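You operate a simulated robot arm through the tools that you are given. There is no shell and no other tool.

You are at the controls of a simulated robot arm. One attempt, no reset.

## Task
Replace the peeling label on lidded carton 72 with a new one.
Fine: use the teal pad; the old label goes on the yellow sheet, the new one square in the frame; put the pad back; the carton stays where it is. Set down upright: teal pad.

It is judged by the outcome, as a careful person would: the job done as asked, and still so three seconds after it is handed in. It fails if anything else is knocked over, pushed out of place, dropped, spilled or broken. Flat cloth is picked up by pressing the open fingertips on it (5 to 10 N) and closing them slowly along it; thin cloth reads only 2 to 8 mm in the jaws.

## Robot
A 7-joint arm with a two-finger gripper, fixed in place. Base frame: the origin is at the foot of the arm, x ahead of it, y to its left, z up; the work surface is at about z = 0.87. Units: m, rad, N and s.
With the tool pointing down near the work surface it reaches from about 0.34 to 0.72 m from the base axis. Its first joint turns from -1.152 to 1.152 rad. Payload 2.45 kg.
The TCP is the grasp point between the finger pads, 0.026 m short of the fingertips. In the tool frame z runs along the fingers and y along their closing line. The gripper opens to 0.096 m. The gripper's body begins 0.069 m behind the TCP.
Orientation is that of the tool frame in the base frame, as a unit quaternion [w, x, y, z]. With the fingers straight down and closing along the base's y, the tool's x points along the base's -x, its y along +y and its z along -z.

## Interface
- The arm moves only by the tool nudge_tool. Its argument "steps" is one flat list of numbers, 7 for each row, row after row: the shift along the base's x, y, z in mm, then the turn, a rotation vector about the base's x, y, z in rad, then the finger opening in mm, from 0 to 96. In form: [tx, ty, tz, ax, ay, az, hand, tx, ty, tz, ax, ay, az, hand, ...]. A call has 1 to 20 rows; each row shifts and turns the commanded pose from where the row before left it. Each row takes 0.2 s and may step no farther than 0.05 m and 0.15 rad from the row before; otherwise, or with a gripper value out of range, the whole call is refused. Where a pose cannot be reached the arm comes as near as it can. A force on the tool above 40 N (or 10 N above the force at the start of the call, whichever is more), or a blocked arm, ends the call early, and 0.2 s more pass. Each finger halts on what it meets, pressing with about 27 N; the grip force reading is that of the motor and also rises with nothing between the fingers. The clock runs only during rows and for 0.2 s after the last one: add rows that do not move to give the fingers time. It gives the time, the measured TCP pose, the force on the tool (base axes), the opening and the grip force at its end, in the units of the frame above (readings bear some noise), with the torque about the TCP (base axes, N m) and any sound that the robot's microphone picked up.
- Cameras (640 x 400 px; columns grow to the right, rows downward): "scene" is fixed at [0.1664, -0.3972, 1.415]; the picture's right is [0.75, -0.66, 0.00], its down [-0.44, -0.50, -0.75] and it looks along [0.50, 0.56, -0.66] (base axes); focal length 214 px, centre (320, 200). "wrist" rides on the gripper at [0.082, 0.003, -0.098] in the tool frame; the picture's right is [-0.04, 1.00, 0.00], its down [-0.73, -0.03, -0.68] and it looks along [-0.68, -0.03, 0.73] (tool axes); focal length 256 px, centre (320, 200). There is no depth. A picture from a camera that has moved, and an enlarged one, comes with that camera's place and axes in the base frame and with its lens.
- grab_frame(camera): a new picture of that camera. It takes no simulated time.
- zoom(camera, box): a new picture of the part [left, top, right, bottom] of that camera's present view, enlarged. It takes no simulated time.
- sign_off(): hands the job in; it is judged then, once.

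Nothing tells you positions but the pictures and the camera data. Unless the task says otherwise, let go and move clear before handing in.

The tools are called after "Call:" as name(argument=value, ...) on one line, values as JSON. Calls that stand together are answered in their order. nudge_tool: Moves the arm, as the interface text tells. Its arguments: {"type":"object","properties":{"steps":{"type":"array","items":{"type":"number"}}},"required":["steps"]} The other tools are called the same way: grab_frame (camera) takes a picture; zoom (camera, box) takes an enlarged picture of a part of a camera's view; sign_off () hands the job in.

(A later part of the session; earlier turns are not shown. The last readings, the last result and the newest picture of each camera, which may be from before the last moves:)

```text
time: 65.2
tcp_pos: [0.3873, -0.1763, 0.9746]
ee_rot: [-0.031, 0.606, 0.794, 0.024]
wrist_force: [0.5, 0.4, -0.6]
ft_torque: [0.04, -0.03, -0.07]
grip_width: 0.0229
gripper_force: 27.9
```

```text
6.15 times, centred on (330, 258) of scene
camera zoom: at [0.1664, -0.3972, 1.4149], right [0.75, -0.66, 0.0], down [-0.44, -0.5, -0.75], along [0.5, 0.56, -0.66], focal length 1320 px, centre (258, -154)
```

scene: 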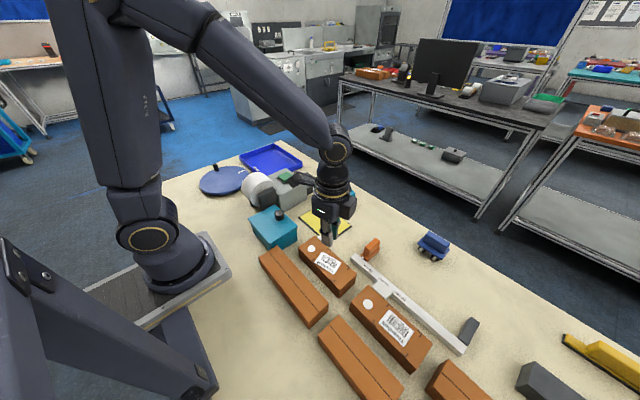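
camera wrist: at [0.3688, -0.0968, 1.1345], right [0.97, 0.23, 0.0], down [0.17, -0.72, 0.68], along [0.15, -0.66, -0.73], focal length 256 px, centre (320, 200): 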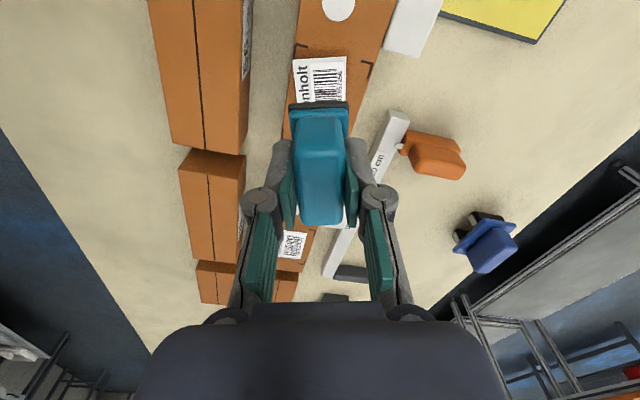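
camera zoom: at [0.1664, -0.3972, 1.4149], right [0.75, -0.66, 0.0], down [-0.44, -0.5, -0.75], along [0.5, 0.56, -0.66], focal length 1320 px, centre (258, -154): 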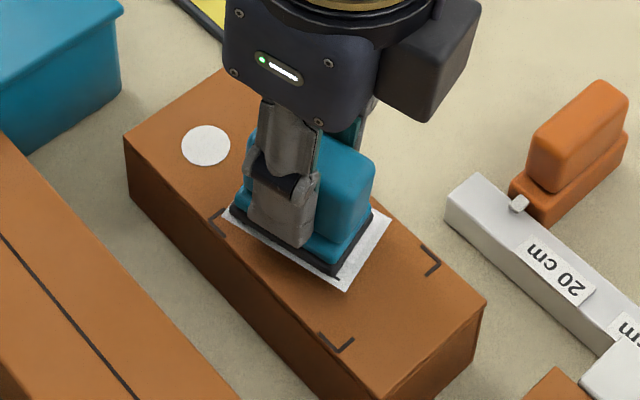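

The old label lifts off with the pad. I raise it, level and square it, and carry it over the yellow sheet centred near (0.515, -0.03).

Call:
nudge_tool(steps=[0, 0, 4, 0, 0, 0, 0, 0, 0, 8, 0, 0, 0, 0, 0, 0, 12, -0.025, -0.007, 0, 0, 0, 0, 12, -0.025, -0.007, 0, 0, 0, 0, 12, -0.025, -0.007, 0, 0, 0, 0, 8, 0, 0, 0, 0, 0, 0, 4, 0, 0, 0, 0, 0, 0, 0, 0, 0, 0, 0])

Call:
nudge_tool(steps=[3.8, 4.4, 0, 0, 0, -0.0193, 0, 7.6, 8.8, 0, 0, 0, -0.0193, 0, 10.1, 11.7, 0, 0, 0, -0.0193, 0, 11.3, 13.1, 0, 0, 0, -0.0193, 0, 11.3, 13.1, 0, 0, 0, -0.0193, 0, 11.3, 13.1, 0, 0, 0, -0.0193, 0, 11.3, 13.1, 0, 0, 0, -0.0193, 0, 11.3, 13.1, 0, 0, 0, -0.0193, 0, 11.3, 13.1, 0, 0, 0, -0.0193, 0, 11.3, 13.1, 0, 0, 0, -0.0193, 0, 10.1, 11.7, 0, 0, 0, -0.0193, 0, 7.6, 8.8, 0, 0, 0, -0.0193, 0, 5, 5.8, 0, 0, 0, -0.0193, 0, 2.5, 2.9, 0, 0, 0, -0.0193, 0, 0, 0, 0, 0, 0, 0, 0])

Call:
grab_frame(camera="wrist")

Call:
grab_frame(camera="scene")

Call:
zoom(camera="scene", box=[270, 170, 390, 290])

```text
time: 67.0
tcp_pos: [0.3865, -0.1759, 1.0349]
ee_rot: [-0.001, 0.608, 0.794, 0.0]
wrist_force: [0.1, 0.1, -0.4]
ft_torque: [0.02, -0.01, -0.02]
grip_width: 0.0232
gripper_force: 27.3
```

```text
time: 70.2
tcp_pos: [0.5114, -0.0315, 1.035]
ee_rot: [0.0, 0.709, 0.705, 0.0]
wrist_force: [-0.1, -0.6, -0.9]
ft_torque: [-0.02, -0.02, -0.03]
grip_width: 0.023
gripper_force: 27.1
```

```text
taken
camera wrist: at [0.5166, 0.0509, 1.1342], right [1.0, -0.04, 0.0], down [-0.03, -0.73, 0.68], along [-0.03, -0.68, -0.73], focal length 256 px, centre (320, 200)
```

wrist: 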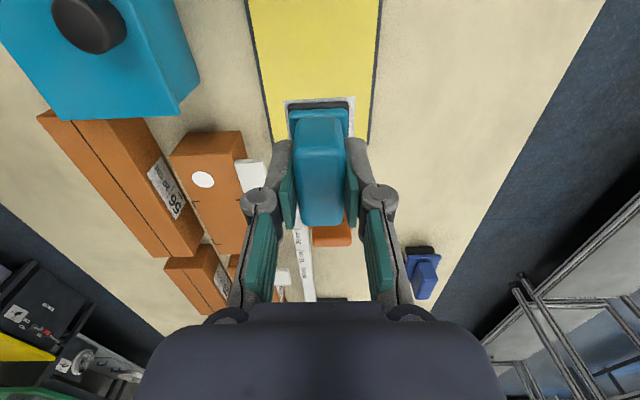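

```text
taken
```

scene: 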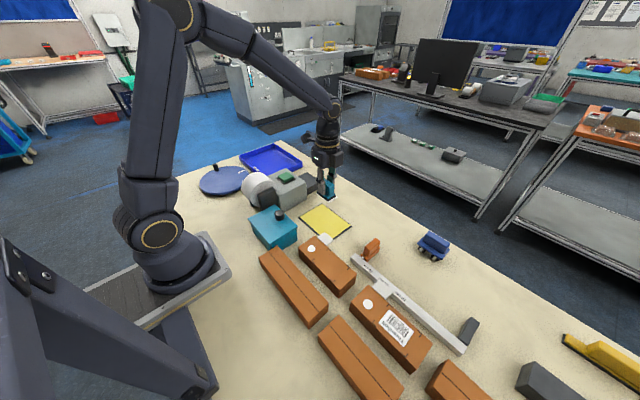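

```text
3.33 times, centred on (330, 230) of scene
camera zoom: at [0.1665, -0.3972, 1.4149], right [0.75, -0.66, 0.0], down [-0.44, -0.5, -0.75], along [0.5, 0.56, -0.66], focal length 715 px, centre (287, 100)
```

zoom: 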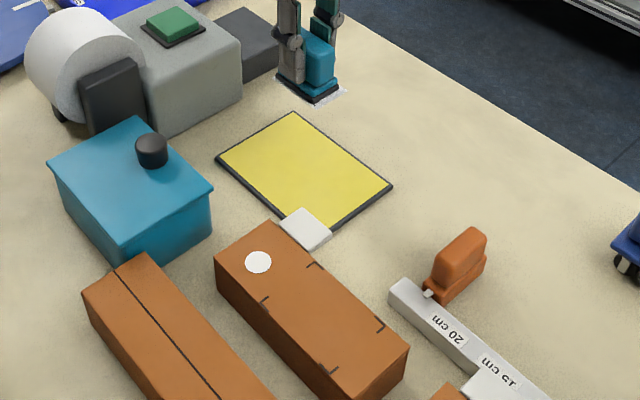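

The carton top is bare and undisturbed. I lower the old label onto the yellow sheet.

Call:
nudge_tool(steps=[1, 1, -4, 0, 0, 0, 0, 0, 0, -8, 0, 0, 0, 0, 0, 0, -12, 0, 0, 0, 0, 0, 0, -12, 0, 0, 0, 0, 0, 0, -12, 0, 0, 0, 0, 0, 0, -12, 0, 0, 0, 0, 0, 0, -12, 0, 0, 0, 0, 0, 0, -12, 0, 0, 0, 0, 0, 0, -10, 0, 0, 0, 0, 0, 0, -8, 0, 0, 0, 0, 0, 0, -5, 0, 0, 0, 0, 0, 0, -3, 0, 0, 0, 0, 0, 0, 0, 0, 0, 0, 0])

Call:
zoom(camera="scene", box=[280, 160, 380, 260])

Call:
zoom(camera="wrist", box=[220, 50, 420, 200])

```text
time: 73.0
tcp_pos: [0.5142, -0.0298, 0.9242]
ee_rot: [0.0, 0.708, 0.706, 0.0]
wrist_force: [-0.2, 0.3, -1.9]
ft_torque: [0.02, 0.01, 0.0]
grip_width: 0.0231
gripper_force: 27.5
```

```text
4.00 times, centred on (330, 210) of scene
camera zoom: at [0.1665, -0.3972, 1.4149], right [0.75, -0.66, 0.0], down [-0.44, -0.5, -0.75], along [0.5, 0.56, -0.66], focal length 858 px, centre (280, 160)
```

zoom: 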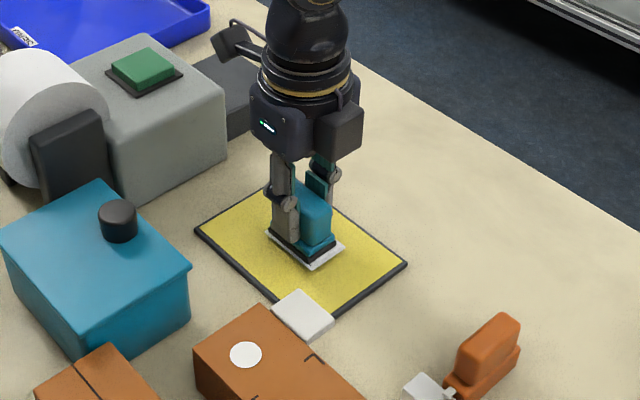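

```text
2.67 times, centred on (320, 125) of wrist
camera zoom: at [0.5173, 0.0518, 1.0239], right [1.0, -0.04, 0.0], down [-0.03, -0.73, 0.68], along [-0.03, -0.68, -0.73], focal length 683 px, centre (320, 400)
```

zoom: 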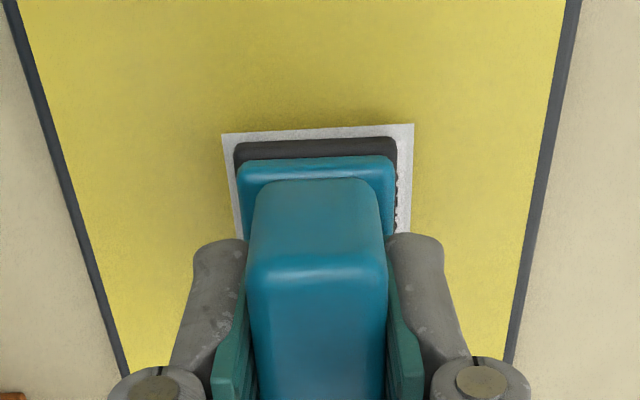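

Call:
nudge_tool(steps=[0, 0, -2, 0, 0, 0, 0, 0, 0, -1, 0, 0, 0, 0, 0, 0, -1, 0, 0, 0, 0, 0, 0, 0, 0, 0, 0, 0])

Call:
nudge_tool(steps=[0, 0, -1, 0, 0, 0, 0, 0, 0, 0, 0, 0, 0, 0])

```text
time: 74.0
tcp_pos: [0.5138, -0.03, 0.9212]
ee_rot: [-0.001, 0.708, 0.706, -0.001]
wrist_force: [0.8, 0.0, -1.0]
ft_torque: [0.02, 0.0, -0.02]
grip_width: 0.0232
gripper_force: 26.4
```

```text
time: 74.6
tcp_pos: [0.5138, -0.0302, 0.9204]
ee_rot: [0.0, 0.709, 0.706, 0.0]
wrist_force: [0.2, 0.4, -0.5]
ft_torque: [-0.02, 0.0, 0.05]
grip_width: 0.0234
gripper_force: 26.7
```

Call:
nudge_tool(steps=[0, 0, -1, 0, 0, 0, 0, 0, 0, 0, 0, 0, 0, 0])

Call:
nudge_tool(steps=[0, 0, -1, 0, 0, 0, 0, 0, 0, 0, 0, 0, 0, 0])

Call:
nudge_tool(steps=[0, 0, -0.7, 0, 0, 0, 0, 0, 0, 0, 0, 0, 0, 0])

```text
time: 75.2
tcp_pos: [0.5132, -0.0299, 0.9206]
ee_rot: [0.0, 0.708, 0.706, 0.001]
wrist_force: [-4.4, 0.4, 15.0]
ft_torque: [0.22, 0.11, 0.0]
grip_width: 0.0232
gripper_force: 26.9
```

```text
time: 75.8
tcp_pos: [0.5142, -0.0286, 0.9187]
ee_rot: [0.0, 0.708, 0.706, 0.0]
wrist_force: [-3.9, 0.1, 19.9]
ft_torque: [0.05, 0.11, 0.03]
grip_width: 0.0232
gripper_force: 26.8
```

```text
time: 76.4
tcp_pos: [0.5142, -0.0295, 0.9186]
ee_rot: [0.001, 0.708, 0.706, 0.0]
wrist_force: [-1.3, 0.7, 18.7]
ft_torque: [0.02, 0.03, -0.01]
grip_width: 0.0233
gripper_force: 27.1
```

Call:
nudge_tool(steps=[0, 0, 0, 0, 0, 0, 0, 0, 0, 1, 0, 0, 0, 0, 0, 0, 1, 0, 0, 0, 0, 0, 0, 1, 0, 0, 0, 0, 0, 0, 2, 0, 0, 0, 0, 0, 0, 4, 0, 0, 0, 0, 0, 0, 6, 0, 0, 0, 0, 0, 0, 0, 0, 0, 0, 0])

Call:
zoom(camera="scene", box=[280, 160, 380, 260])

Call:
zoom(camera="wrist", box=[220, 50, 420, 200])

```text
time: 78.2
tcp_pos: [0.5133, -0.029, 0.933]
ee_rot: [0.0, 0.708, 0.706, 0.0]
wrist_force: [-0.5, -0.1, -1.3]
ft_torque: [0.0, 0.02, 0.01]
grip_width: 0.0232
gripper_force: 27.4
```

```text
4.00 times, centred on (330, 210) of scene
camera zoom: at [0.1665, -0.3972, 1.4149], right [0.75, -0.66, 0.0], down [-0.44, -0.5, -0.75], along [0.5, 0.56, -0.66], focal length 858 px, centre (280, 160)
```

zoom: 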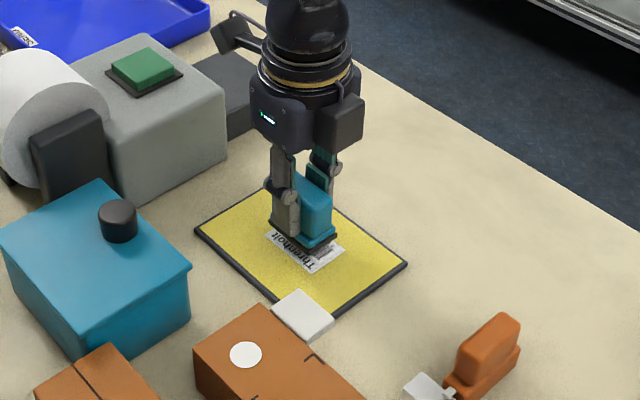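

```text
2.67 times, centred on (320, 125) of wrist
camera zoom: at [0.5175, 0.0517, 1.0314], right [1.0, -0.04, 0.0], down [-0.03, -0.73, 0.68], along [-0.03, -0.68, -0.73], focal length 683 px, centre (320, 400)
```

zoom: 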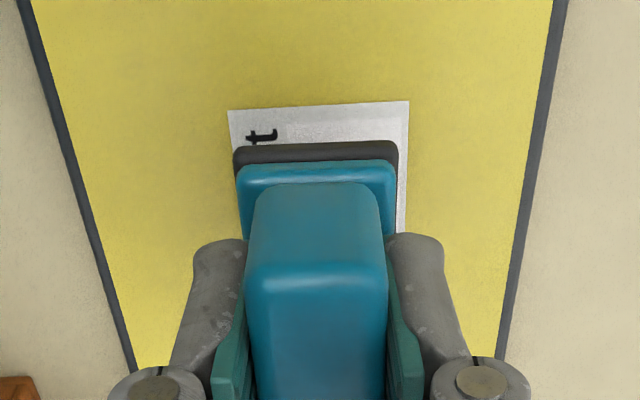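

The old label is flat on the yellow sheet. I return the pad to its home spot for now so the fingers are free to press the dispenser button.

Call:
nudge_tool(steps=[0, 0, 4, 0, 0, 0, 0, 0, 0, 8, 0, 0, 0, 0, 0, 0, 12, 0, 0, 0, 0, 0, 0, 10, 0, 0, 0, 0, 0, 0, 6, 0, 0, 0, 0, 4.5, 1, 0, 0, 0, 0, 0, 9, 2, 0, 0, 0, 0, 0, 13, 2.5, 0, 0, 0, 0, 0, 15, 3, 0, 0, 0, 0, 0, 15, 3, 0, 0, 0, 0, 0, 15, 3, 0, 0, 0, 0, 0, 15, 3, 0, 0, 0, 0, 0, 15, 3, 0, 0, 0, 0, 0, 15, 3, 0, 0, 0, 0, 0, 14, 2.5, 0, 0, 0, 0, 0, 12, 2, 0, 0, 0, 0, 0, 8, 1, 0, 0, 0, 0, 0, 4, 0.5, 0, 0, 0, 0, 0, 2, 0.3, 0, 0, 0, 0, 0, 0, 0, 0, 0, 0, 0, 0])

Call:
grab_frame(camera="wrist")

Call:
zoom(camera="scene", box=[280, 160, 380, 260])

```text
time: 82.4
tcp_pos: [0.6694, 0.0001, 0.9733]
ee_rot: [0.001, 0.708, 0.706, 0.0]
wrist_force: [0.0, 1.0, -1.0]
ft_torque: [0.03, 0.02, 0.02]
grip_width: 0.0232
gripper_force: 26.9
```

```text
taken
camera wrist: at [0.6742, 0.0822, 1.0714], right [1.0, -0.04, 0.0], down [-0.03, -0.73, 0.68], along [-0.03, -0.68, -0.73], focal length 256 px, centre (320, 200)
```

wrist: 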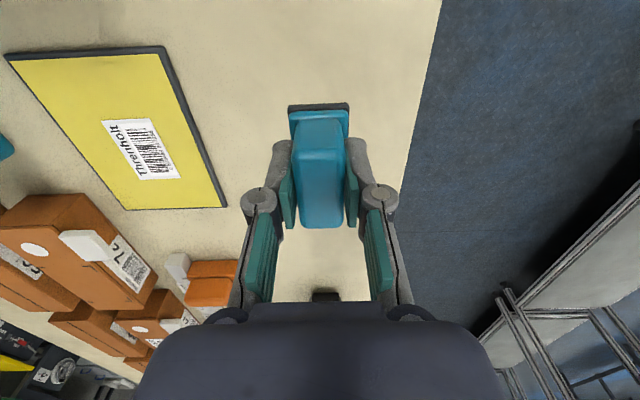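

```text
4.00 times, centred on (330, 210) of scene
camera zoom: at [0.1665, -0.3972, 1.4149], right [0.75, -0.66, 0.0], down [-0.44, -0.5, -0.75], along [0.5, 0.56, -0.66], focal length 858 px, centre (280, 160)
```

zoom: 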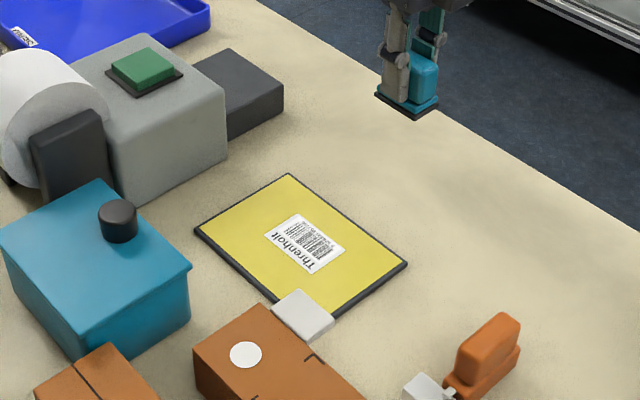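

Call:
nudge_tool(steps=[0, 0, -4, 0, 0, 0, 0, 0, 0, -8, 0, 0, 0, 0, 0, 0, -12, 0, 0, 0, 0, 0, 0, -12, 0, 0, 0, 0, 0, 0, -9, 0, 0, 0, 0, 0, 0, -5, 0, 0, 0, 0, 0, 0, -3, 0, 0, 0, 0, 0, 0, -1, 0, 0, 0, 0, 0, 0, 0, 0, 0, 0, 0])

Call:
nudge_tool(steps=[0, 0, -1, 0, 0, 0, 0, 0, 0, 0, 0, 0, 0, 0])

Call:
nudge_tool(steps=[0, 0, -1, 0, 0, 0, 0, 0, 0, 0, 0, 0, 0, 0])

```text
time: 84.4
tcp_pos: [0.6708, 0.0006, 0.9199]
ee_rot: [0.0, 0.708, 0.706, 0.0]
wrist_force: [0.5, -0.7, -1.5]
ft_torque: [0.0, 0.02, -0.03]
grip_width: 0.0233
gripper_force: 27.4
```

```text
time: 85.0
tcp_pos: [0.6705, 0.0015, 0.9178]
ee_rot: [-0.001, 0.709, 0.706, 0.0]
wrist_force: [-0.2, 0.4, -1.9]
ft_torque: [0.05, 0.01, 0.0]
grip_width: 0.0231
gripper_force: 27.1
```

```text
time: 85.6
tcp_pos: [0.6701, 0.0014, 0.9159]
ee_rot: [0.0, 0.708, 0.706, 0.0]
wrist_force: [0.1, 0.6, -0.1]
ft_torque: [-0.01, -0.02, 0.02]
grip_width: 0.0232
gripper_force: 27.0
```

Call:
nudge_tool(steps=[0, 0, -1, 0, 0, 0, 0, 0, 0, 0, 0, 0, 0, 0])

Call:
nudge_tool(steps=[0, 0, -0.5, 0, 0, 0, 0, 0, 0, 0, 0, 0, 0, 0])

```text
time: 86.2
tcp_pos: [0.6711, 0.0005, 0.9152]
ee_rot: [0.0, 0.708, 0.706, -0.001]
wrist_force: [-0.8, -0.2, -0.5]
ft_torque: [0.02, 0.04, -0.02]
grip_width: 0.0233
gripper_force: 27.0
```

```text
time: 86.8
tcp_pos: [0.669, 0.0001, 0.9156]
ee_rot: [0.001, 0.708, 0.706, 0.0]
wrist_force: [0.1, 0.2, -0.5]
ft_torque: [0.0, 0.01, 0.01]
grip_width: 0.0233
gripper_force: 27.0
```

Call:
nudge_tool(steps=[0, 0, -0.7, 0, 0, 0, 0, 0, 0, 0, 0, 0, 0, 0])

Call:
nudge_tool(steps=[0, 0, -0.7, 0, 0, 0, 0, 0, 0, 0, 0, 0, 0, 0])

Call:
zoom(camera="scene", box=[310, 150, 390, 220])

```text
time: 87.4
tcp_pos: [0.67, 0.0009, 0.9158]
ee_rot: [0.0, 0.708, 0.706, 0.0]
wrist_force: [-0.4, 0.4, -0.1]
ft_torque: [0.02, -0.02, 0.01]
grip_width: 0.0232
gripper_force: 26.9
```

```text
time: 88.0
tcp_pos: [0.6697, 0.0002, 0.9135]
ee_rot: [0.0, 0.709, 0.706, 0.0]
wrist_force: [0.0, 0.6, -0.7]
ft_torque: [0.01, -0.01, 0.0]
grip_width: 0.0233
gripper_force: 27.3
```

```text
5.71 times, centred on (350, 185) of scene
camera zoom: at [0.1665, -0.3972, 1.4149], right [0.75, -0.66, 0.0], down [-0.44, -0.5, -0.75], along [0.5, 0.56, -0.66], focal length 1226 px, centre (149, 286)
```

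zoom: 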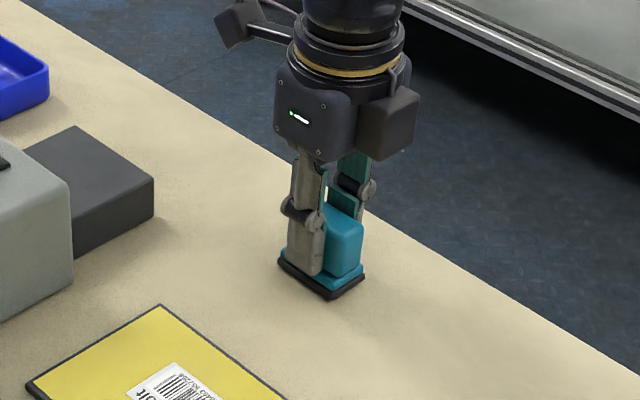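

Call:
nudge_tool(steps=[0, 0, -0.7, 0, 0, 0, 0, 0, 0, 0, 0, 0, 0, 0])

Call:
nudge_tool(steps=[0, 0, -0.7, 0, 0, 0, 0, 0, 0, 0, 0, 0, 0, 0])

Call:
nudge_tool(steps=[0, 0, -0.7, 0, 0, 0, 0, 0, 0, 0, 0, 0, 0, 0])

```text
time: 88.6
tcp_pos: [0.6699, -0.0002, 0.9131]
ee_rot: [0.0, 0.708, 0.706, 0.0]
wrist_force: [0.4, 0.2, -1.4]
ft_torque: [0.02, 0.0, -0.02]
grip_width: 0.0233
gripper_force: 27.0
```

```text
time: 89.2
tcp_pos: [0.6704, 0.0008, 0.912]
ee_rot: [0.0, 0.708, 0.706, 0.0]
wrist_force: [0.5, 0.0, -0.7]
ft_torque: [-0.01, 0.01, -0.02]
grip_width: 0.0231
gripper_force: 26.4
```

```text
time: 89.8
tcp_pos: [0.6692, -0.0007, 0.9113]
ee_rot: [0.0, 0.709, 0.706, 0.0]
wrist_force: [-0.8, -0.7, 1.8]
ft_torque: [-0.03, 0.02, 0.0]
grip_width: 0.023
gripper_force: 27.5
```

The pad is down on the bench. I open and rise clear.

Call:
nudge_tool(steps=[0, 0, 0.3, 0, 0, 0, 26, 0, 0, 0, 0, 0, 0, 32, 0, 0, 0, 0, 0, 0, 42, 0, 0, 0, 0, 0, 0, 50, 0, 0, 10, 0, 0, 0, 50, 0, 0, 30, 0, 0, 0, 50, 0, 0, 40, 0, 0, 0, 50, 0, 0, 40, 0, 0, 0, 50, 0, 0, 0, 0, 0, 0, 50])

Call:
grab_frame(camera="wrist")

Call:
zoom(camera="scene", box=[220, 150, 390, 250])

```text
time: 91.8
tcp_pos: [0.6696, -0.0007, 1.0315]
ee_rot: [0.0, 0.708, 0.706, 0.001]
wrist_force: [-0.5, 0.1, -0.2]
ft_torque: [-0.01, 0.04, 0.0]
grip_width: 0.0502
gripper_force: 0.0
```

```text
taken
camera wrist: at [0.6743, 0.0817, 1.1305], right [1.0, -0.04, 0.0], down [-0.03, -0.73, 0.68], along [-0.03, -0.68, -0.73], focal length 256 px, centre (320, 200)
```

wrist: 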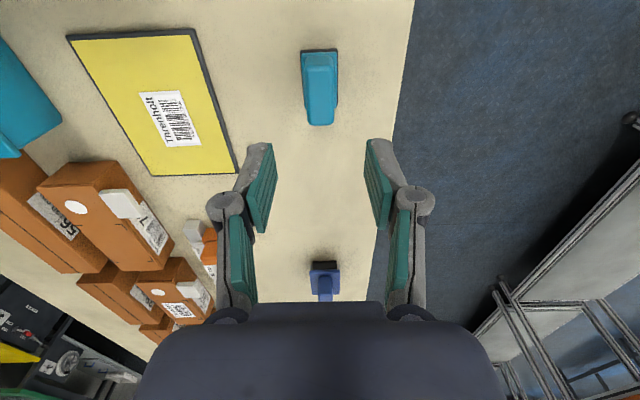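

```text
3.76 times, centred on (305, 200) of scene
camera zoom: at [0.1664, -0.3972, 1.415], right [0.75, -0.66, 0.0], down [-0.44, -0.5, -0.75], along [0.5, 0.56, -0.66], focal length 807 px, centre (376, 200)
```

zoom: 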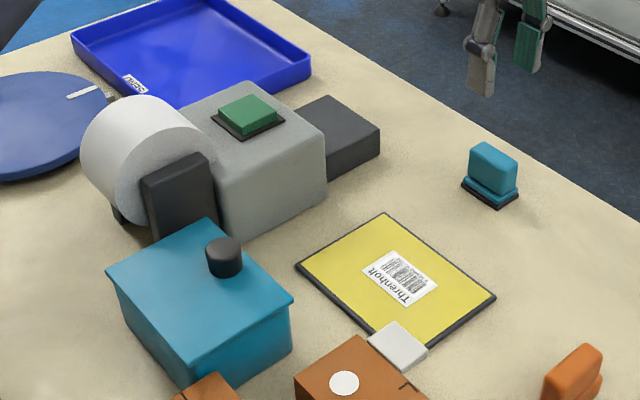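

The pad stands back at home. Next I close the fingers and move above the green button, near (0.497, 0.168, 0.963).

Call:
nudge_tool(steps=[0, 0, 15, 0, 0, 0, 30, -29, 28, 0, 0, 0, 0, 10, -29, 28, 0, 0, 0, 0, 0, -29, 28, 0, 0, 0, 0, 0, -29, 28, 0, 0, 0, 0, 0, -29, 28, 0, 0, 0, 0, 0, -28, 28, 0, 0, 0, 0, 0, 0, 0, 0, 0, 0, 0, 0])

Call:
grab_frame(camera="wrist")

Call:
zoom(camera="scene", box=[220, 130, 370, 230])

```text
time: 93.6
tcp_pos: [0.4968, 0.1674, 1.0473]
ee_rot: [0.0, 0.708, 0.706, 0.0]
wrist_force: [0.8, 0.6, 0.3]
ft_torque: [-0.01, 0.0, -0.01]
grip_width: 0.0
gripper_force: 26.7
```

```text
taken
camera wrist: at [0.501, 0.2497, 1.1463], right [1.0, -0.04, 0.0], down [-0.03, -0.73, 0.68], along [-0.03, -0.68, -0.73], focal length 256 px, centre (320, 200)
```

wrist: 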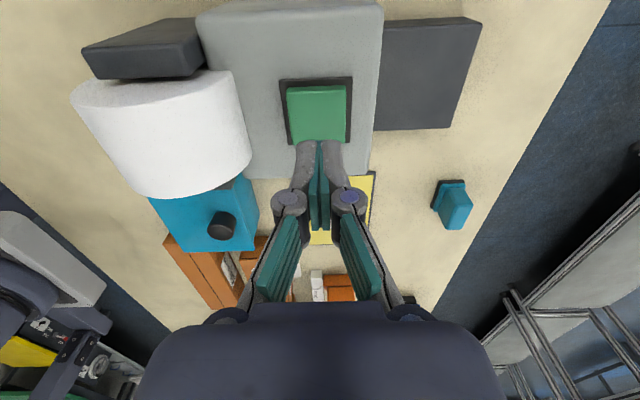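

```text
4.00 times, centred on (295, 180) of scene
camera zoom: at [0.1664, -0.3972, 1.415], right [0.75, -0.66, 0.0], down [-0.44, -0.5, -0.75], along [0.5, 0.56, -0.66], focal length 858 px, centre (420, 280)
```

zoom: 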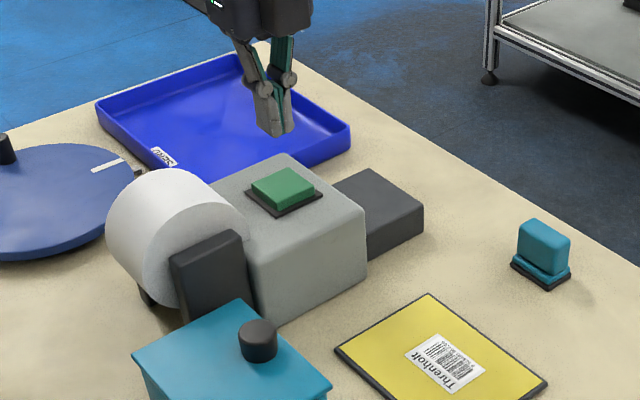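

Call:
nudge_tool(steps=[-1, -1, -20, 0, 0, 0, 0, 0, 0, -20, 0, 0, 0, 0, 0, 0, -12, 0, 0, 0, 0, 0, 0, -3, 0, 0, 0, 0, 0, 0, -1, 0, 0, 0, 0, 0, 0, 0, 0, 0, 0, 0])

Call:
nudge_tool(steps=[0, 0, -1, 0, 0, 0, 0, 0, 0, -1, 0, 0, 0, 0, 0, 0, 0, 0, 0, 0, 0])

Call:
zoom(camera="scene", box=[240, 140, 340, 220])

```text
time: 95.0
tcp_pos: [0.4973, 0.1678, 0.99]
ee_rot: [0.0, 0.709, 0.705, 0.001]
wrist_force: [0.1, -0.5, 1.2]
ft_torque: [0.0, -0.04, -0.03]
grip_width: 0.0061
gripper_force: 28.5
```

```text
time: 95.8
tcp_pos: [0.4962, 0.1668, 0.9888]
ee_rot: [0.001, 0.708, 0.706, 0.0]
wrist_force: [1.5, -1.0, 2.9]
ft_torque: [0.01, -0.03, 0.0]
grip_width: 0.0061
gripper_force: 28.3
heard: click
```

```text
5.00 times, centred on (290, 180) of scene
camera zoom: at [0.1664, -0.3972, 1.4149], right [0.75, -0.66, 0.0], down [-0.44, -0.5, -0.75], along [0.5, 0.56, -0.66], focal length 1072 px, centre (470, 300)
```

zoom: 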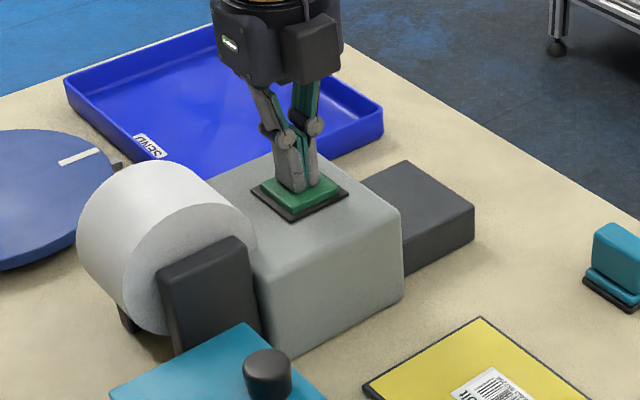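

A click was heard. I lift off and look for a new label.

Call:
nudge_tool(steps=[0, 0, 2, 0, 0, 0, 0, 0, 0, 10, 0, 0, 0, 0, 0, 0, 25, 0, 0, 0, 0, 0, 0, 25, 0, 0, 0, 0, 0, 0, 0, 0, 0, 0, 0])

Call:
zoom(camera="scene", box=[240, 140, 340, 220])

Call:
grab_frame(camera="wrist")

```text
time: 97.0
tcp_pos: [0.4963, 0.1664, 1.0508]
ee_rot: [0.0, 0.709, 0.705, 0.0]
wrist_force: [-0.5, -0.3, -0.2]
ft_torque: [0.03, -0.02, 0.01]
grip_width: 0.0001
gripper_force: 28.0
```

```text
5.00 times, centred on (290, 180) of scene
camera zoom: at [0.1664, -0.3972, 1.415], right [0.75, -0.66, 0.0], down [-0.44, -0.5, -0.75], along [0.5, 0.56, -0.66], focal length 1072 px, centre (470, 300)
```

zoom: 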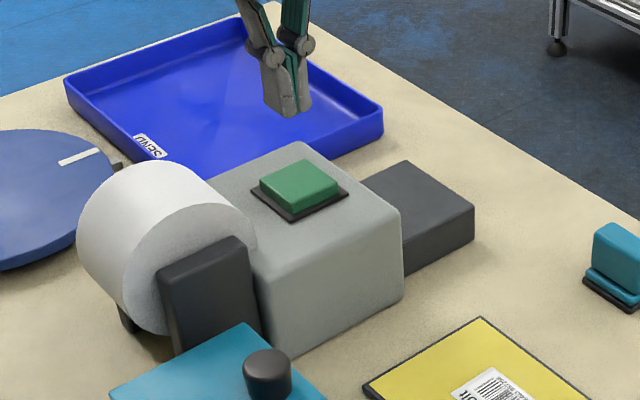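

```text
taken
camera wrist: at [0.5, 0.2492, 1.1499], right [1.0, -0.04, 0.0], down [-0.03, -0.73, 0.68], along [-0.03, -0.68, -0.73], focal length 256 px, centre (320, 200)
```

wrist: 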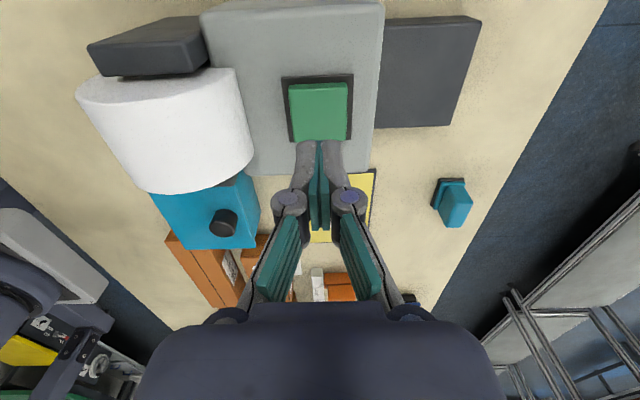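

Call:
nudge_tool(steps=[0, 0, 0, 0, 0, 0, 0, 0, 0, 0, 0, 0, 0, 0, 0, 0, 0, 0, 0, 0, 0, 0, 0, 0, 0, 0, 0, 0, 0, 0, 0, 0, 0, 0, 0, 0, 0, 0, 0, 0, 0, 0, 0, 0, 0, 0, 0, 0, 0, 0, 0, 0, 0, 0, 0, 0, 0, 0, 0, 0, 0, 0, 0, 0, 0, 0, 0, 0, 0, 0])

Call:
zoom(camera="wrist", box=[180, 0, 500, 200])

Call:
zoom(camera="scene", box=[240, 140, 340, 220])

```text
time: 99.2
tcp_pos: [0.4952, 0.1679, 1.0502]
ee_rot: [-0.001, 0.708, 0.706, 0.0]
wrist_force: [0.6, -0.3, 0.9]
ft_torque: [0.0, 0.0, -0.04]
grip_width: 0.0
gripper_force: 28.0
```

```text
2.00 times, centred on (340, 100) of wrist
camera zoom: at [0.5, 0.2492, 1.1497], right [1.0, -0.04, 0.0], down [-0.03, -0.73, 0.68], along [-0.03, -0.68, -0.73], focal length 512 px, centre (280, 400)
```

zoom: 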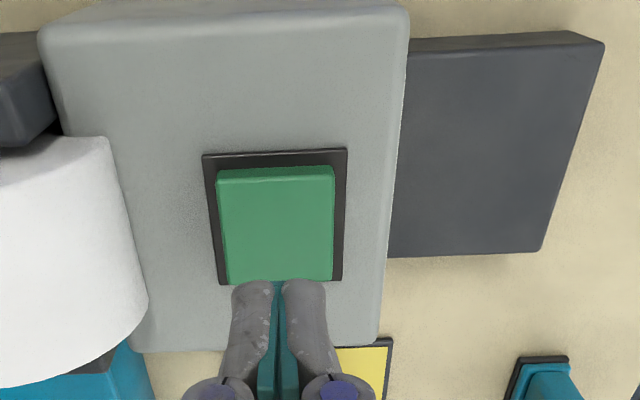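

```text
5.00 times, centred on (290, 180) of scene
camera zoom: at [0.1664, -0.3972, 1.415], right [0.75, -0.66, 0.0], down [-0.44, -0.5, -0.75], along [0.5, 0.56, -0.66], focal length 1072 px, centre (470, 300)
```

zoom: 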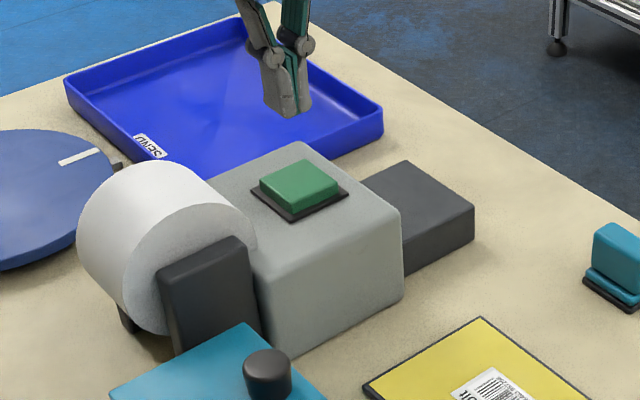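

No label has come out yet. I press again, a bit deeper, and hold while watching the ledge.

Call:
nudge_tool(steps=[0, 0, -25, 0, 0, 0, 0, 0, 0, -25, 0, 0, 0, 0, 0, 0, -8, 0, 0, 0, 0, 0, 0, -2, 0, 0, 0, 0, 0, 0, -1, 0, 0, 0, 0, 0, 0, -1, 0, 0, 0, 0, 0, 0, 0, 0, 0, 0, 0])

Call:
zoom(camera="scene", box=[240, 140, 340, 220])

```text
time: 100.8
tcp_pos: [0.4961, 0.1677, 0.9888]
ee_rot: [0.0, 0.708, 0.706, 0.0]
wrist_force: [0.8, 0.6, 3.4]
ft_torque: [0.0, -0.04, 0.01]
grip_width: 0.0058
gripper_force: 28.2
heard: click
```

```text
5.00 times, centred on (290, 180) of scene
camera zoom: at [0.1664, -0.3972, 1.415], right [0.75, -0.66, 0.0], down [-0.44, -0.5, -0.75], along [0.5, 0.56, -0.66], focal length 1072 px, centre (470, 300)
```

zoom: 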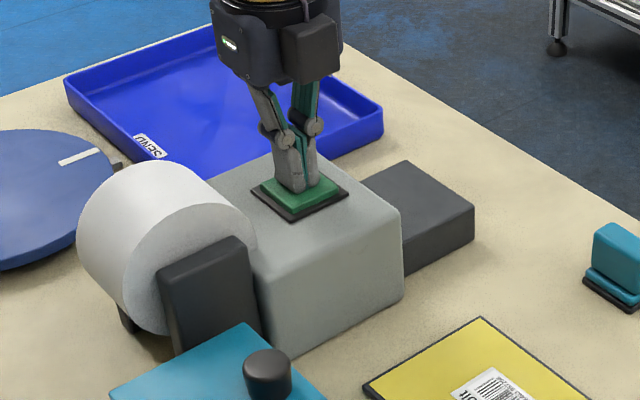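

Call:
nudge_tool(steps=[0, 0, -1, 0, 0, 0, 0, 0, 0, 0, 0, 0, 0, 0, 0, 0, 0, 0, 0, 0, 0, 0, 0, 0, 0, 0, 0, 0, 0, 0, 0, 0, 0, 0, 0, 0, 0, 0, 0, 0, 0, 0, 0, 0, 0, 0, 0, 0, 0])

Call:
zoom(camera="scene", box=[240, 140, 340, 220])

Call:
zoom(camera="wrist", box=[180, 0, 500, 200])

```text
time: 102.4
tcp_pos: [0.4958, 0.1666, 0.9881]
ee_rot: [-0.001, 0.708, 0.706, 0.0]
wrist_force: [0.6, -1.8, 3.6]
ft_torque: [-0.02, 0.0, -0.03]
grip_width: 0.0061
gripper_force: 28.2
```

```text
5.00 times, centred on (290, 180) of scene
camera zoom: at [0.1664, -0.3973, 1.4149], right [0.75, -0.66, 0.0], down [-0.44, -0.5, -0.75], along [0.5, 0.56, -0.66], focal length 1072 px, centre (470, 300)
```

zoom: 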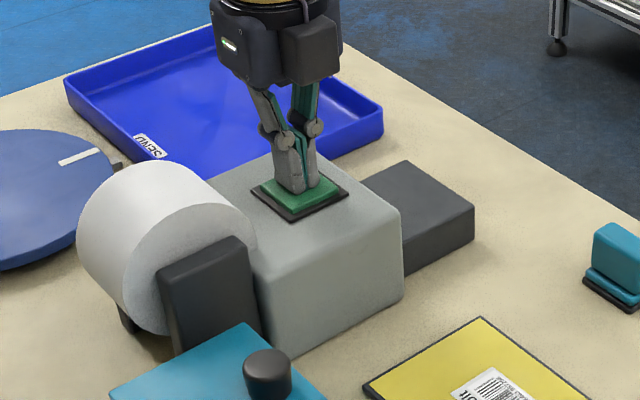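

```text
2.00 times, centred on (340, 100) of wrist
camera zoom: at [0.4997, 0.2492, 1.0867], right [1.0, -0.04, 0.0], down [-0.03, -0.73, 0.68], along [-0.03, -0.68, -0.73], focal length 512 px, centre (280, 400)
```

zoom: 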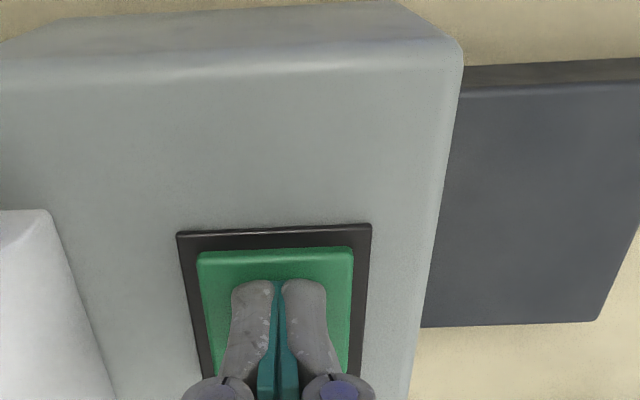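

The button is only part-way down against a light spring. I press further toward its stop.

Call:
nudge_tool(steps=[0, 0, -1, 0, 0, 0, 0, 0, 0, -1, 0, 0, 0, 0, 0, 0, 0, 0, 0, 0, 0, 0, 0, 0, 0, 0, 0, 0])

Call:
zoom(camera="wrist", box=[180, 0, 500, 200])

```text
time: 103.4
tcp_pos: [0.497, 0.1666, 0.9861]
ee_rot: [0.001, 0.709, 0.706, 0.0]
wrist_force: [-0.3, 1.7, 4.5]
ft_torque: [0.04, 0.01, 0.02]
grip_width: 0.006
gripper_force: 28.6
```

```text
2.00 times, centred on (340, 100) of wrist
camera zoom: at [0.4997, 0.2492, 1.0846], right [1.0, -0.04, 0.0], down [-0.03, -0.73, 0.68], along [-0.03, -0.68, -0.73], focal length 512 px, centre (280, 400)
```

zoom: 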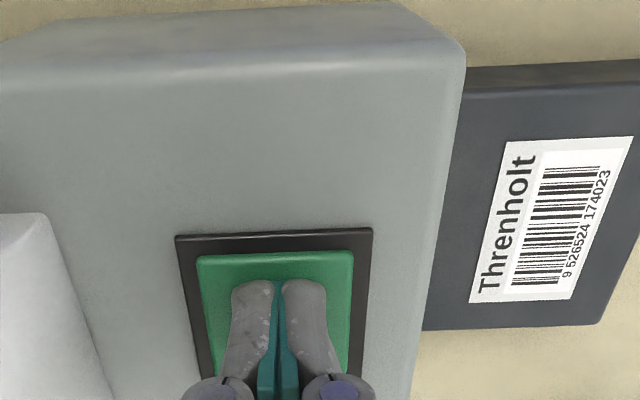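

The new label is out on the ledge, already oriented like the old ones. I release the button and view the label to locate it.

Call:
nudge_tool(steps=[0, 0, 3, 0, 0, 0, 0, 0, 0, 15, 0, 0, 0, 0, 0, 0, 30, 0, 0, 0, 0, 20, 0, 30, 0, 0, 0, 0, 30, 0, 0, 0, 0, 0, 0, 30, 0, 0, 0, 0, 0, 0, 0, 0, 0, 0, 0, 0, 0])

Call:
grab_frame(camera="wrist")

Call:
zoom(camera="scene", box=[240, 140, 340, 220])

```text
time: 105.0
tcp_pos: [0.5759, 0.1675, 1.0645]
ee_rot: [0.0, 0.709, 0.705, 0.0]
wrist_force: [-0.2, 0.1, 0.0]
ft_torque: [0.0, 0.0, -0.01]
grip_width: 0.0
gripper_force: 28.8
```

```text
taken
camera wrist: at [0.5794, 0.249, 1.1636], right [1.0, -0.04, 0.0], down [-0.03, -0.73, 0.68], along [-0.03, -0.68, -0.73], focal length 256 px, centre (320, 200)
```

wrist: 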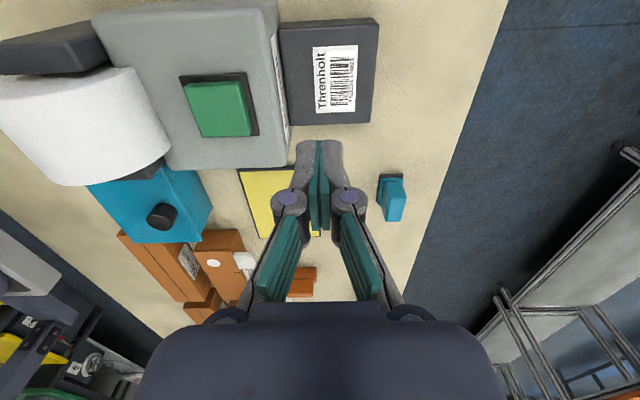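

```text
5.00 times, centred on (290, 180) of scene
camera zoom: at [0.1664, -0.3972, 1.415], right [0.75, -0.66, 0.0], down [-0.44, -0.5, -0.75], along [0.5, 0.56, -0.66], focal length 1072 px, centre (470, 300)
```

zoom: 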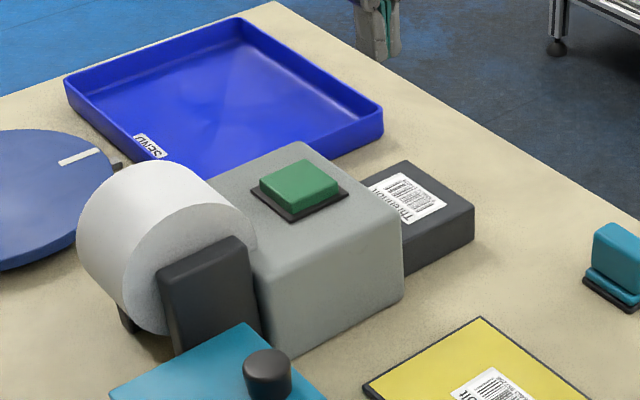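

Call:
zoom(camera="wrist", box=[265, 10, 395, 130])

```text
3.33 times, centred on (330, 70) of wrist
camera zoom: at [0.5794, 0.249, 1.1636], right [1.0, -0.04, 0.0], down [-0.03, -0.73, 0.68], along [-0.03, -0.68, -0.73], focal length 853 px, centre (287, 633)
```

zoom: 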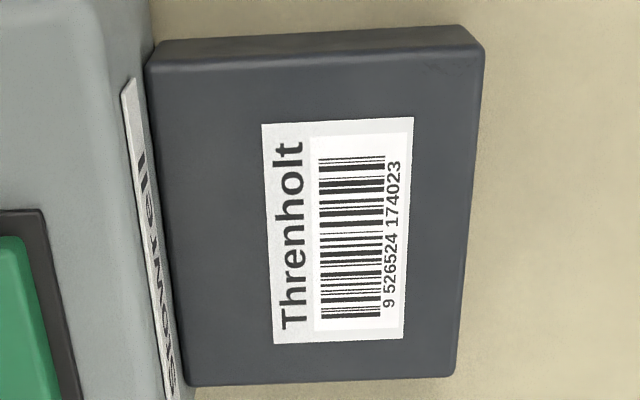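

The new label is square at about (0.590, 0.162, 0.901). I go back to the pad with open jaws.

Call:
nudge_tool(steps=[15.7, -27.8, 0, 0, 0, 0, 20, 15.7, -27.8, 0, 0, 0, 0, 40, 15.7, -27.8, 0, 0, 0, 0, 50, 15.7, -27.8, 0, 0, 0, 0, 50, 15.6, -27.9, 0, 0, 0, 0, 50, 15.6, -27.9, 0, 0, 0, 0, 50, 0, 0, -30, 0, 0, 0, 50, 0, 0, -30, 0, 0, 0, 50, 0, 0, -30, 0, 0, 0, 50, 0, 0, -30, 0, 0, 0, 50, 0, 0, -18, 0, 0, 0, 50, 0, 0, -8, 0, 0, 0, 50, 0, 0, -6, 0, 0, 0, 50, 0, 0, 0, 0, 0, 0, 50])

Call:
zoom(camera="wrist", box=[220, 60, 420, 240])

```text
time: 108.0
tcp_pos: [0.6694, 0.0009, 0.9116]
ee_rot: [0.0, 0.708, 0.706, 0.0]
wrist_force: [-0.2, -0.2, 1.0]
ft_torque: [-0.02, 0.0, 0.0]
grip_width: 0.0499
gripper_force: 0.1
```

```text
2.22 times, centred on (320, 150) of wrist
camera zoom: at [0.6739, 0.0824, 1.0105], right [1.0, -0.04, 0.0], down [-0.03, -0.73, 0.68], along [-0.03, -0.68, -0.73], focal length 569 px, centre (320, 311)
```

zoom: 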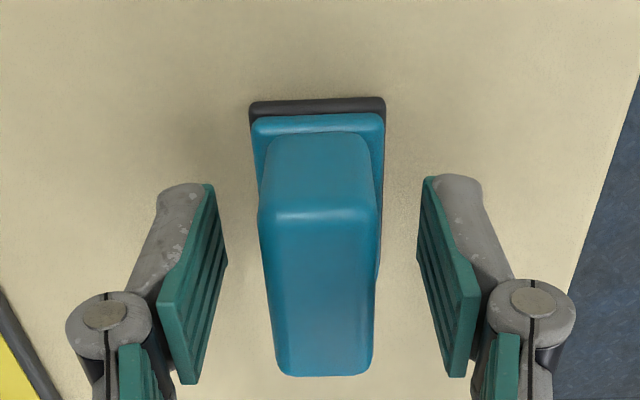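

Call:
nudge_tool(steps=[0, 0, 0, 0, 0, 0, 40, 0, 0, 0, 0, 0, 0, 32, 0, 0, 0, 0, 0, 0, 27, 0, 0, 0, 0, 0, 0, 24, 0, 0, 0, 0, 0, 0, 20, 0, 0, 0, 0, 0, 0, 10, 0, 0, 0, 0, 0, 0, 0, 0, 0, 0, 0, 0, 0, 0, 0, 0, 1, 0, 0, 0, 0, 0, 0, 1, 0, 0, 0, 0, 0, 0, 2, 0, 0, 0, 0, 0, 0, 2, 0, 0, 0, 0, 0, 0, 0, 0, 0, 0, 0])

Call:
zoom(camera="wrist", box=[220, 60, 420, 240])

Call:
zoom(camera="scene", box=[310, 150, 390, 220])

```text
time: 110.8
tcp_pos: [0.6704, 0.0009, 0.9176]
ee_rot: [0.0, 0.708, 0.706, 0.0]
wrist_force: [0.3, 0.2, -0.7]
ft_torque: [0.0, 0.01, 0.0]
grip_width: 0.0234
gripper_force: 27.3
```

```text
2.22 times, centred on (320, 150) of wrist
camera zoom: at [0.6741, 0.082, 1.0167], right [1.0, -0.04, 0.0], down [-0.03, -0.73, 0.68], along [-0.03, -0.68, -0.73], focal length 569 px, centre (320, 311)
```

zoom: 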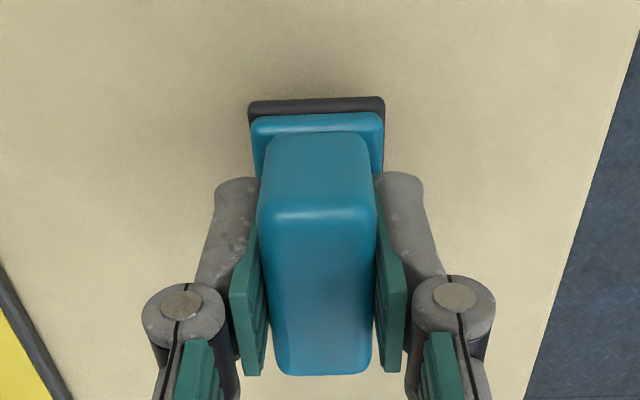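

```text
5.71 times, centred on (350, 185) of scene
camera zoom: at [0.1665, -0.3972, 1.4149], right [0.75, -0.66, 0.0], down [-0.44, -0.5, -0.75], along [0.5, 0.56, -0.66], focal length 1226 px, centre (149, 286)
```

zoom: 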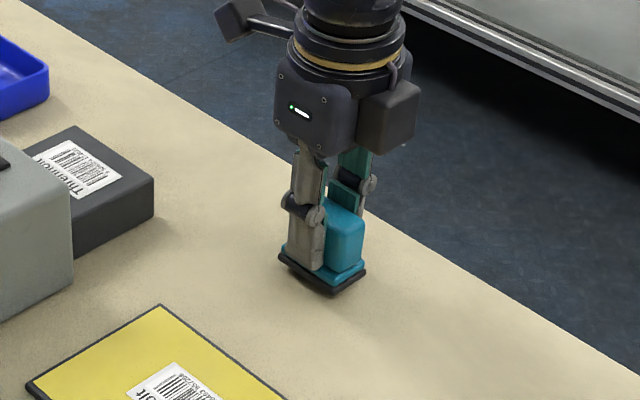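

The pad is held again. I lift gently and carry it above the new label.

Call:
nudge_tool(steps=[0, 0, 2, 0, 0, 0, 0, 0, 0, 4, 0, 0, 0, 0, 0, 0, 8, 0, 0, 0, 0, 0, 0, 12, 0, 0, 0, 0, 0, 0, 12, 0, 0, 0, 0, 0, 0, 12, 0, 0, 0, 0, 0, 0, 10, 0, 0, 0, 0, 0, 0, 6, 0, 0, 0, 0, 0, 0, 4, 0, 0, 0, 0, 0, 0, 0, 0, 0, 0, 0])

Call:
nudge_tool(steps=[-2.4, 4.9, 0, 0, 0, 0, 0, -4.8, 9.8, 0, 0, 0, 0, 0, -6.4, 13, 0, 0, 0, 0, 0, -7.2, 14.7, 0, 0, 0, 0, 0, -7.2, 14.7, 0, 0, 0, 0, 0, -7.2, 14.7, 0, 0, 0, 0, 0, -7.2, 14.7, 0, 0, 0, 0, 0, -7.2, 14.7, 0, 0, 0, 0, 0, -7.2, 14.7, 0, 0, 0, 0, 0, -7.2, 14.7, 0, 0, 0, 0, 0, -6.4, 13, 0, 0, 0, 0, 0, -4.8, 9.8, 0, 0, 0, 0, 0, -3.2, 6.5, 0, 0, 0, 0, 0, -1.6, 3.3, 0, 0, 0, 0, 0, 0, 0, 0, 0, 0, 0, 0])

Call:
grab_frame(camera="wrist")

Call:
zoom(camera="scene", box=[260, 130, 350, 210])

```text
time: 113.0
tcp_pos: [0.6712, 0.0014, 0.9881]
ee_rot: [0.0, 0.708, 0.706, 0.0]
wrist_force: [-0.3, -0.5, -0.3]
ft_torque: [-0.02, 0.0, 0.02]
grip_width: 0.0232
gripper_force: 26.9
```

```text
time: 116.2
tcp_pos: [0.591, 0.1644, 0.9875]
ee_rot: [0.0, 0.708, 0.706, 0.002]
wrist_force: [0.3, -0.5, -1.4]
ft_torque: [0.0, 0.04, -0.01]
grip_width: 0.0235
gripper_force: 26.8
```

```text
taken
camera wrist: at [0.5939, 0.2457, 1.0864], right [1.0, -0.04, 0.0], down [-0.03, -0.73, 0.68], along [-0.03, -0.68, -0.73], focal length 256 px, centre (320, 200)
```

wrist: 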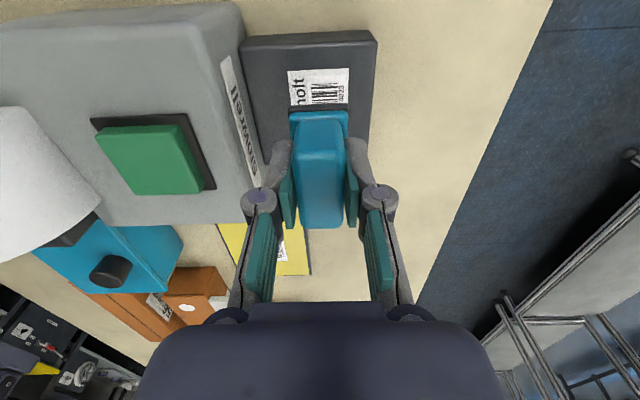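

```text
5.00 times, centred on (305, 170) of scene
camera zoom: at [0.1665, -0.3972, 1.415], right [0.75, -0.66, 0.0], down [-0.44, -0.5, -0.75], along [0.5, 0.56, -0.66], focal length 1072 px, centre (395, 350)
```

zoom: 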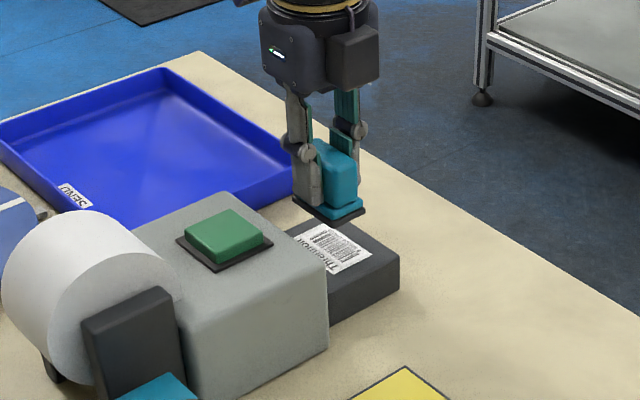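

Call:
nudge_tool(steps=[0, 0, -4, 0, 0, 0, 0, 0, 0, -8, 0, 0, 0, 0, 0, 0, -10, 0, 0, 0, 0, 0, 0, -8, 0, 0, 0, 0, 0, 0, -5, 0, 0, 0, 0, 0, 0, -2, 0, 0, 0, 0, 0, 0, 0, 0, 0, 0, 0])

Call:
zoom(camera="wrist", box=[240, 50, 400, 150])

Call:
zoom(camera="scene", box=[260, 130, 350, 210])

```text
time: 117.8
tcp_pos: [0.59, 0.1641, 0.95]
ee_rot: [0.0, 0.709, 0.705, -0.001]
wrist_force: [-0.4, -0.1, 0.1]
ft_torque: [0.06, 0.01, 0.0]
grip_width: 0.0232
gripper_force: 27.1
```

```text
4.00 times, centred on (320, 100) of wrist
camera zoom: at [0.5939, 0.2452, 1.0495], right [1.0, -0.04, 0.0], down [-0.03, -0.73, 0.68], along [-0.03, -0.68, -0.73], focal length 1024 px, centre (320, 600)
```

zoom: 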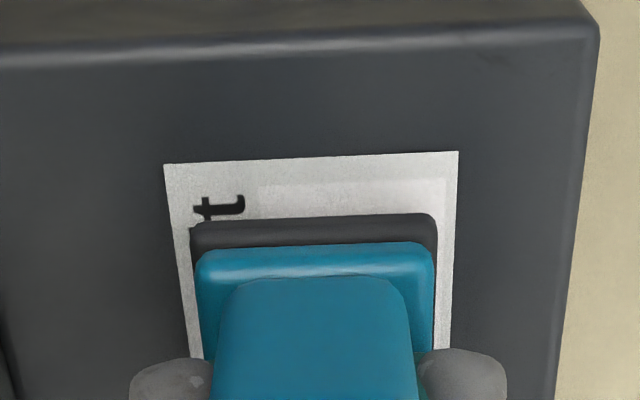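

```text
5.00 times, centred on (305, 170) of scene
camera zoom: at [0.1665, -0.3972, 1.415], right [0.75, -0.66, 0.0], down [-0.44, -0.5, -0.75], along [0.5, 0.56, -0.66], focal length 1072 px, centre (395, 350)
```

zoom: 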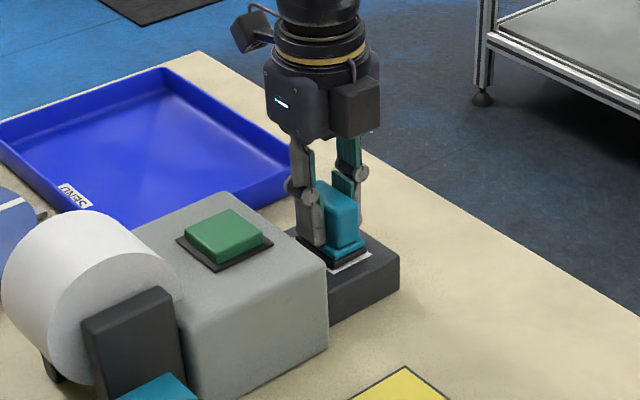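

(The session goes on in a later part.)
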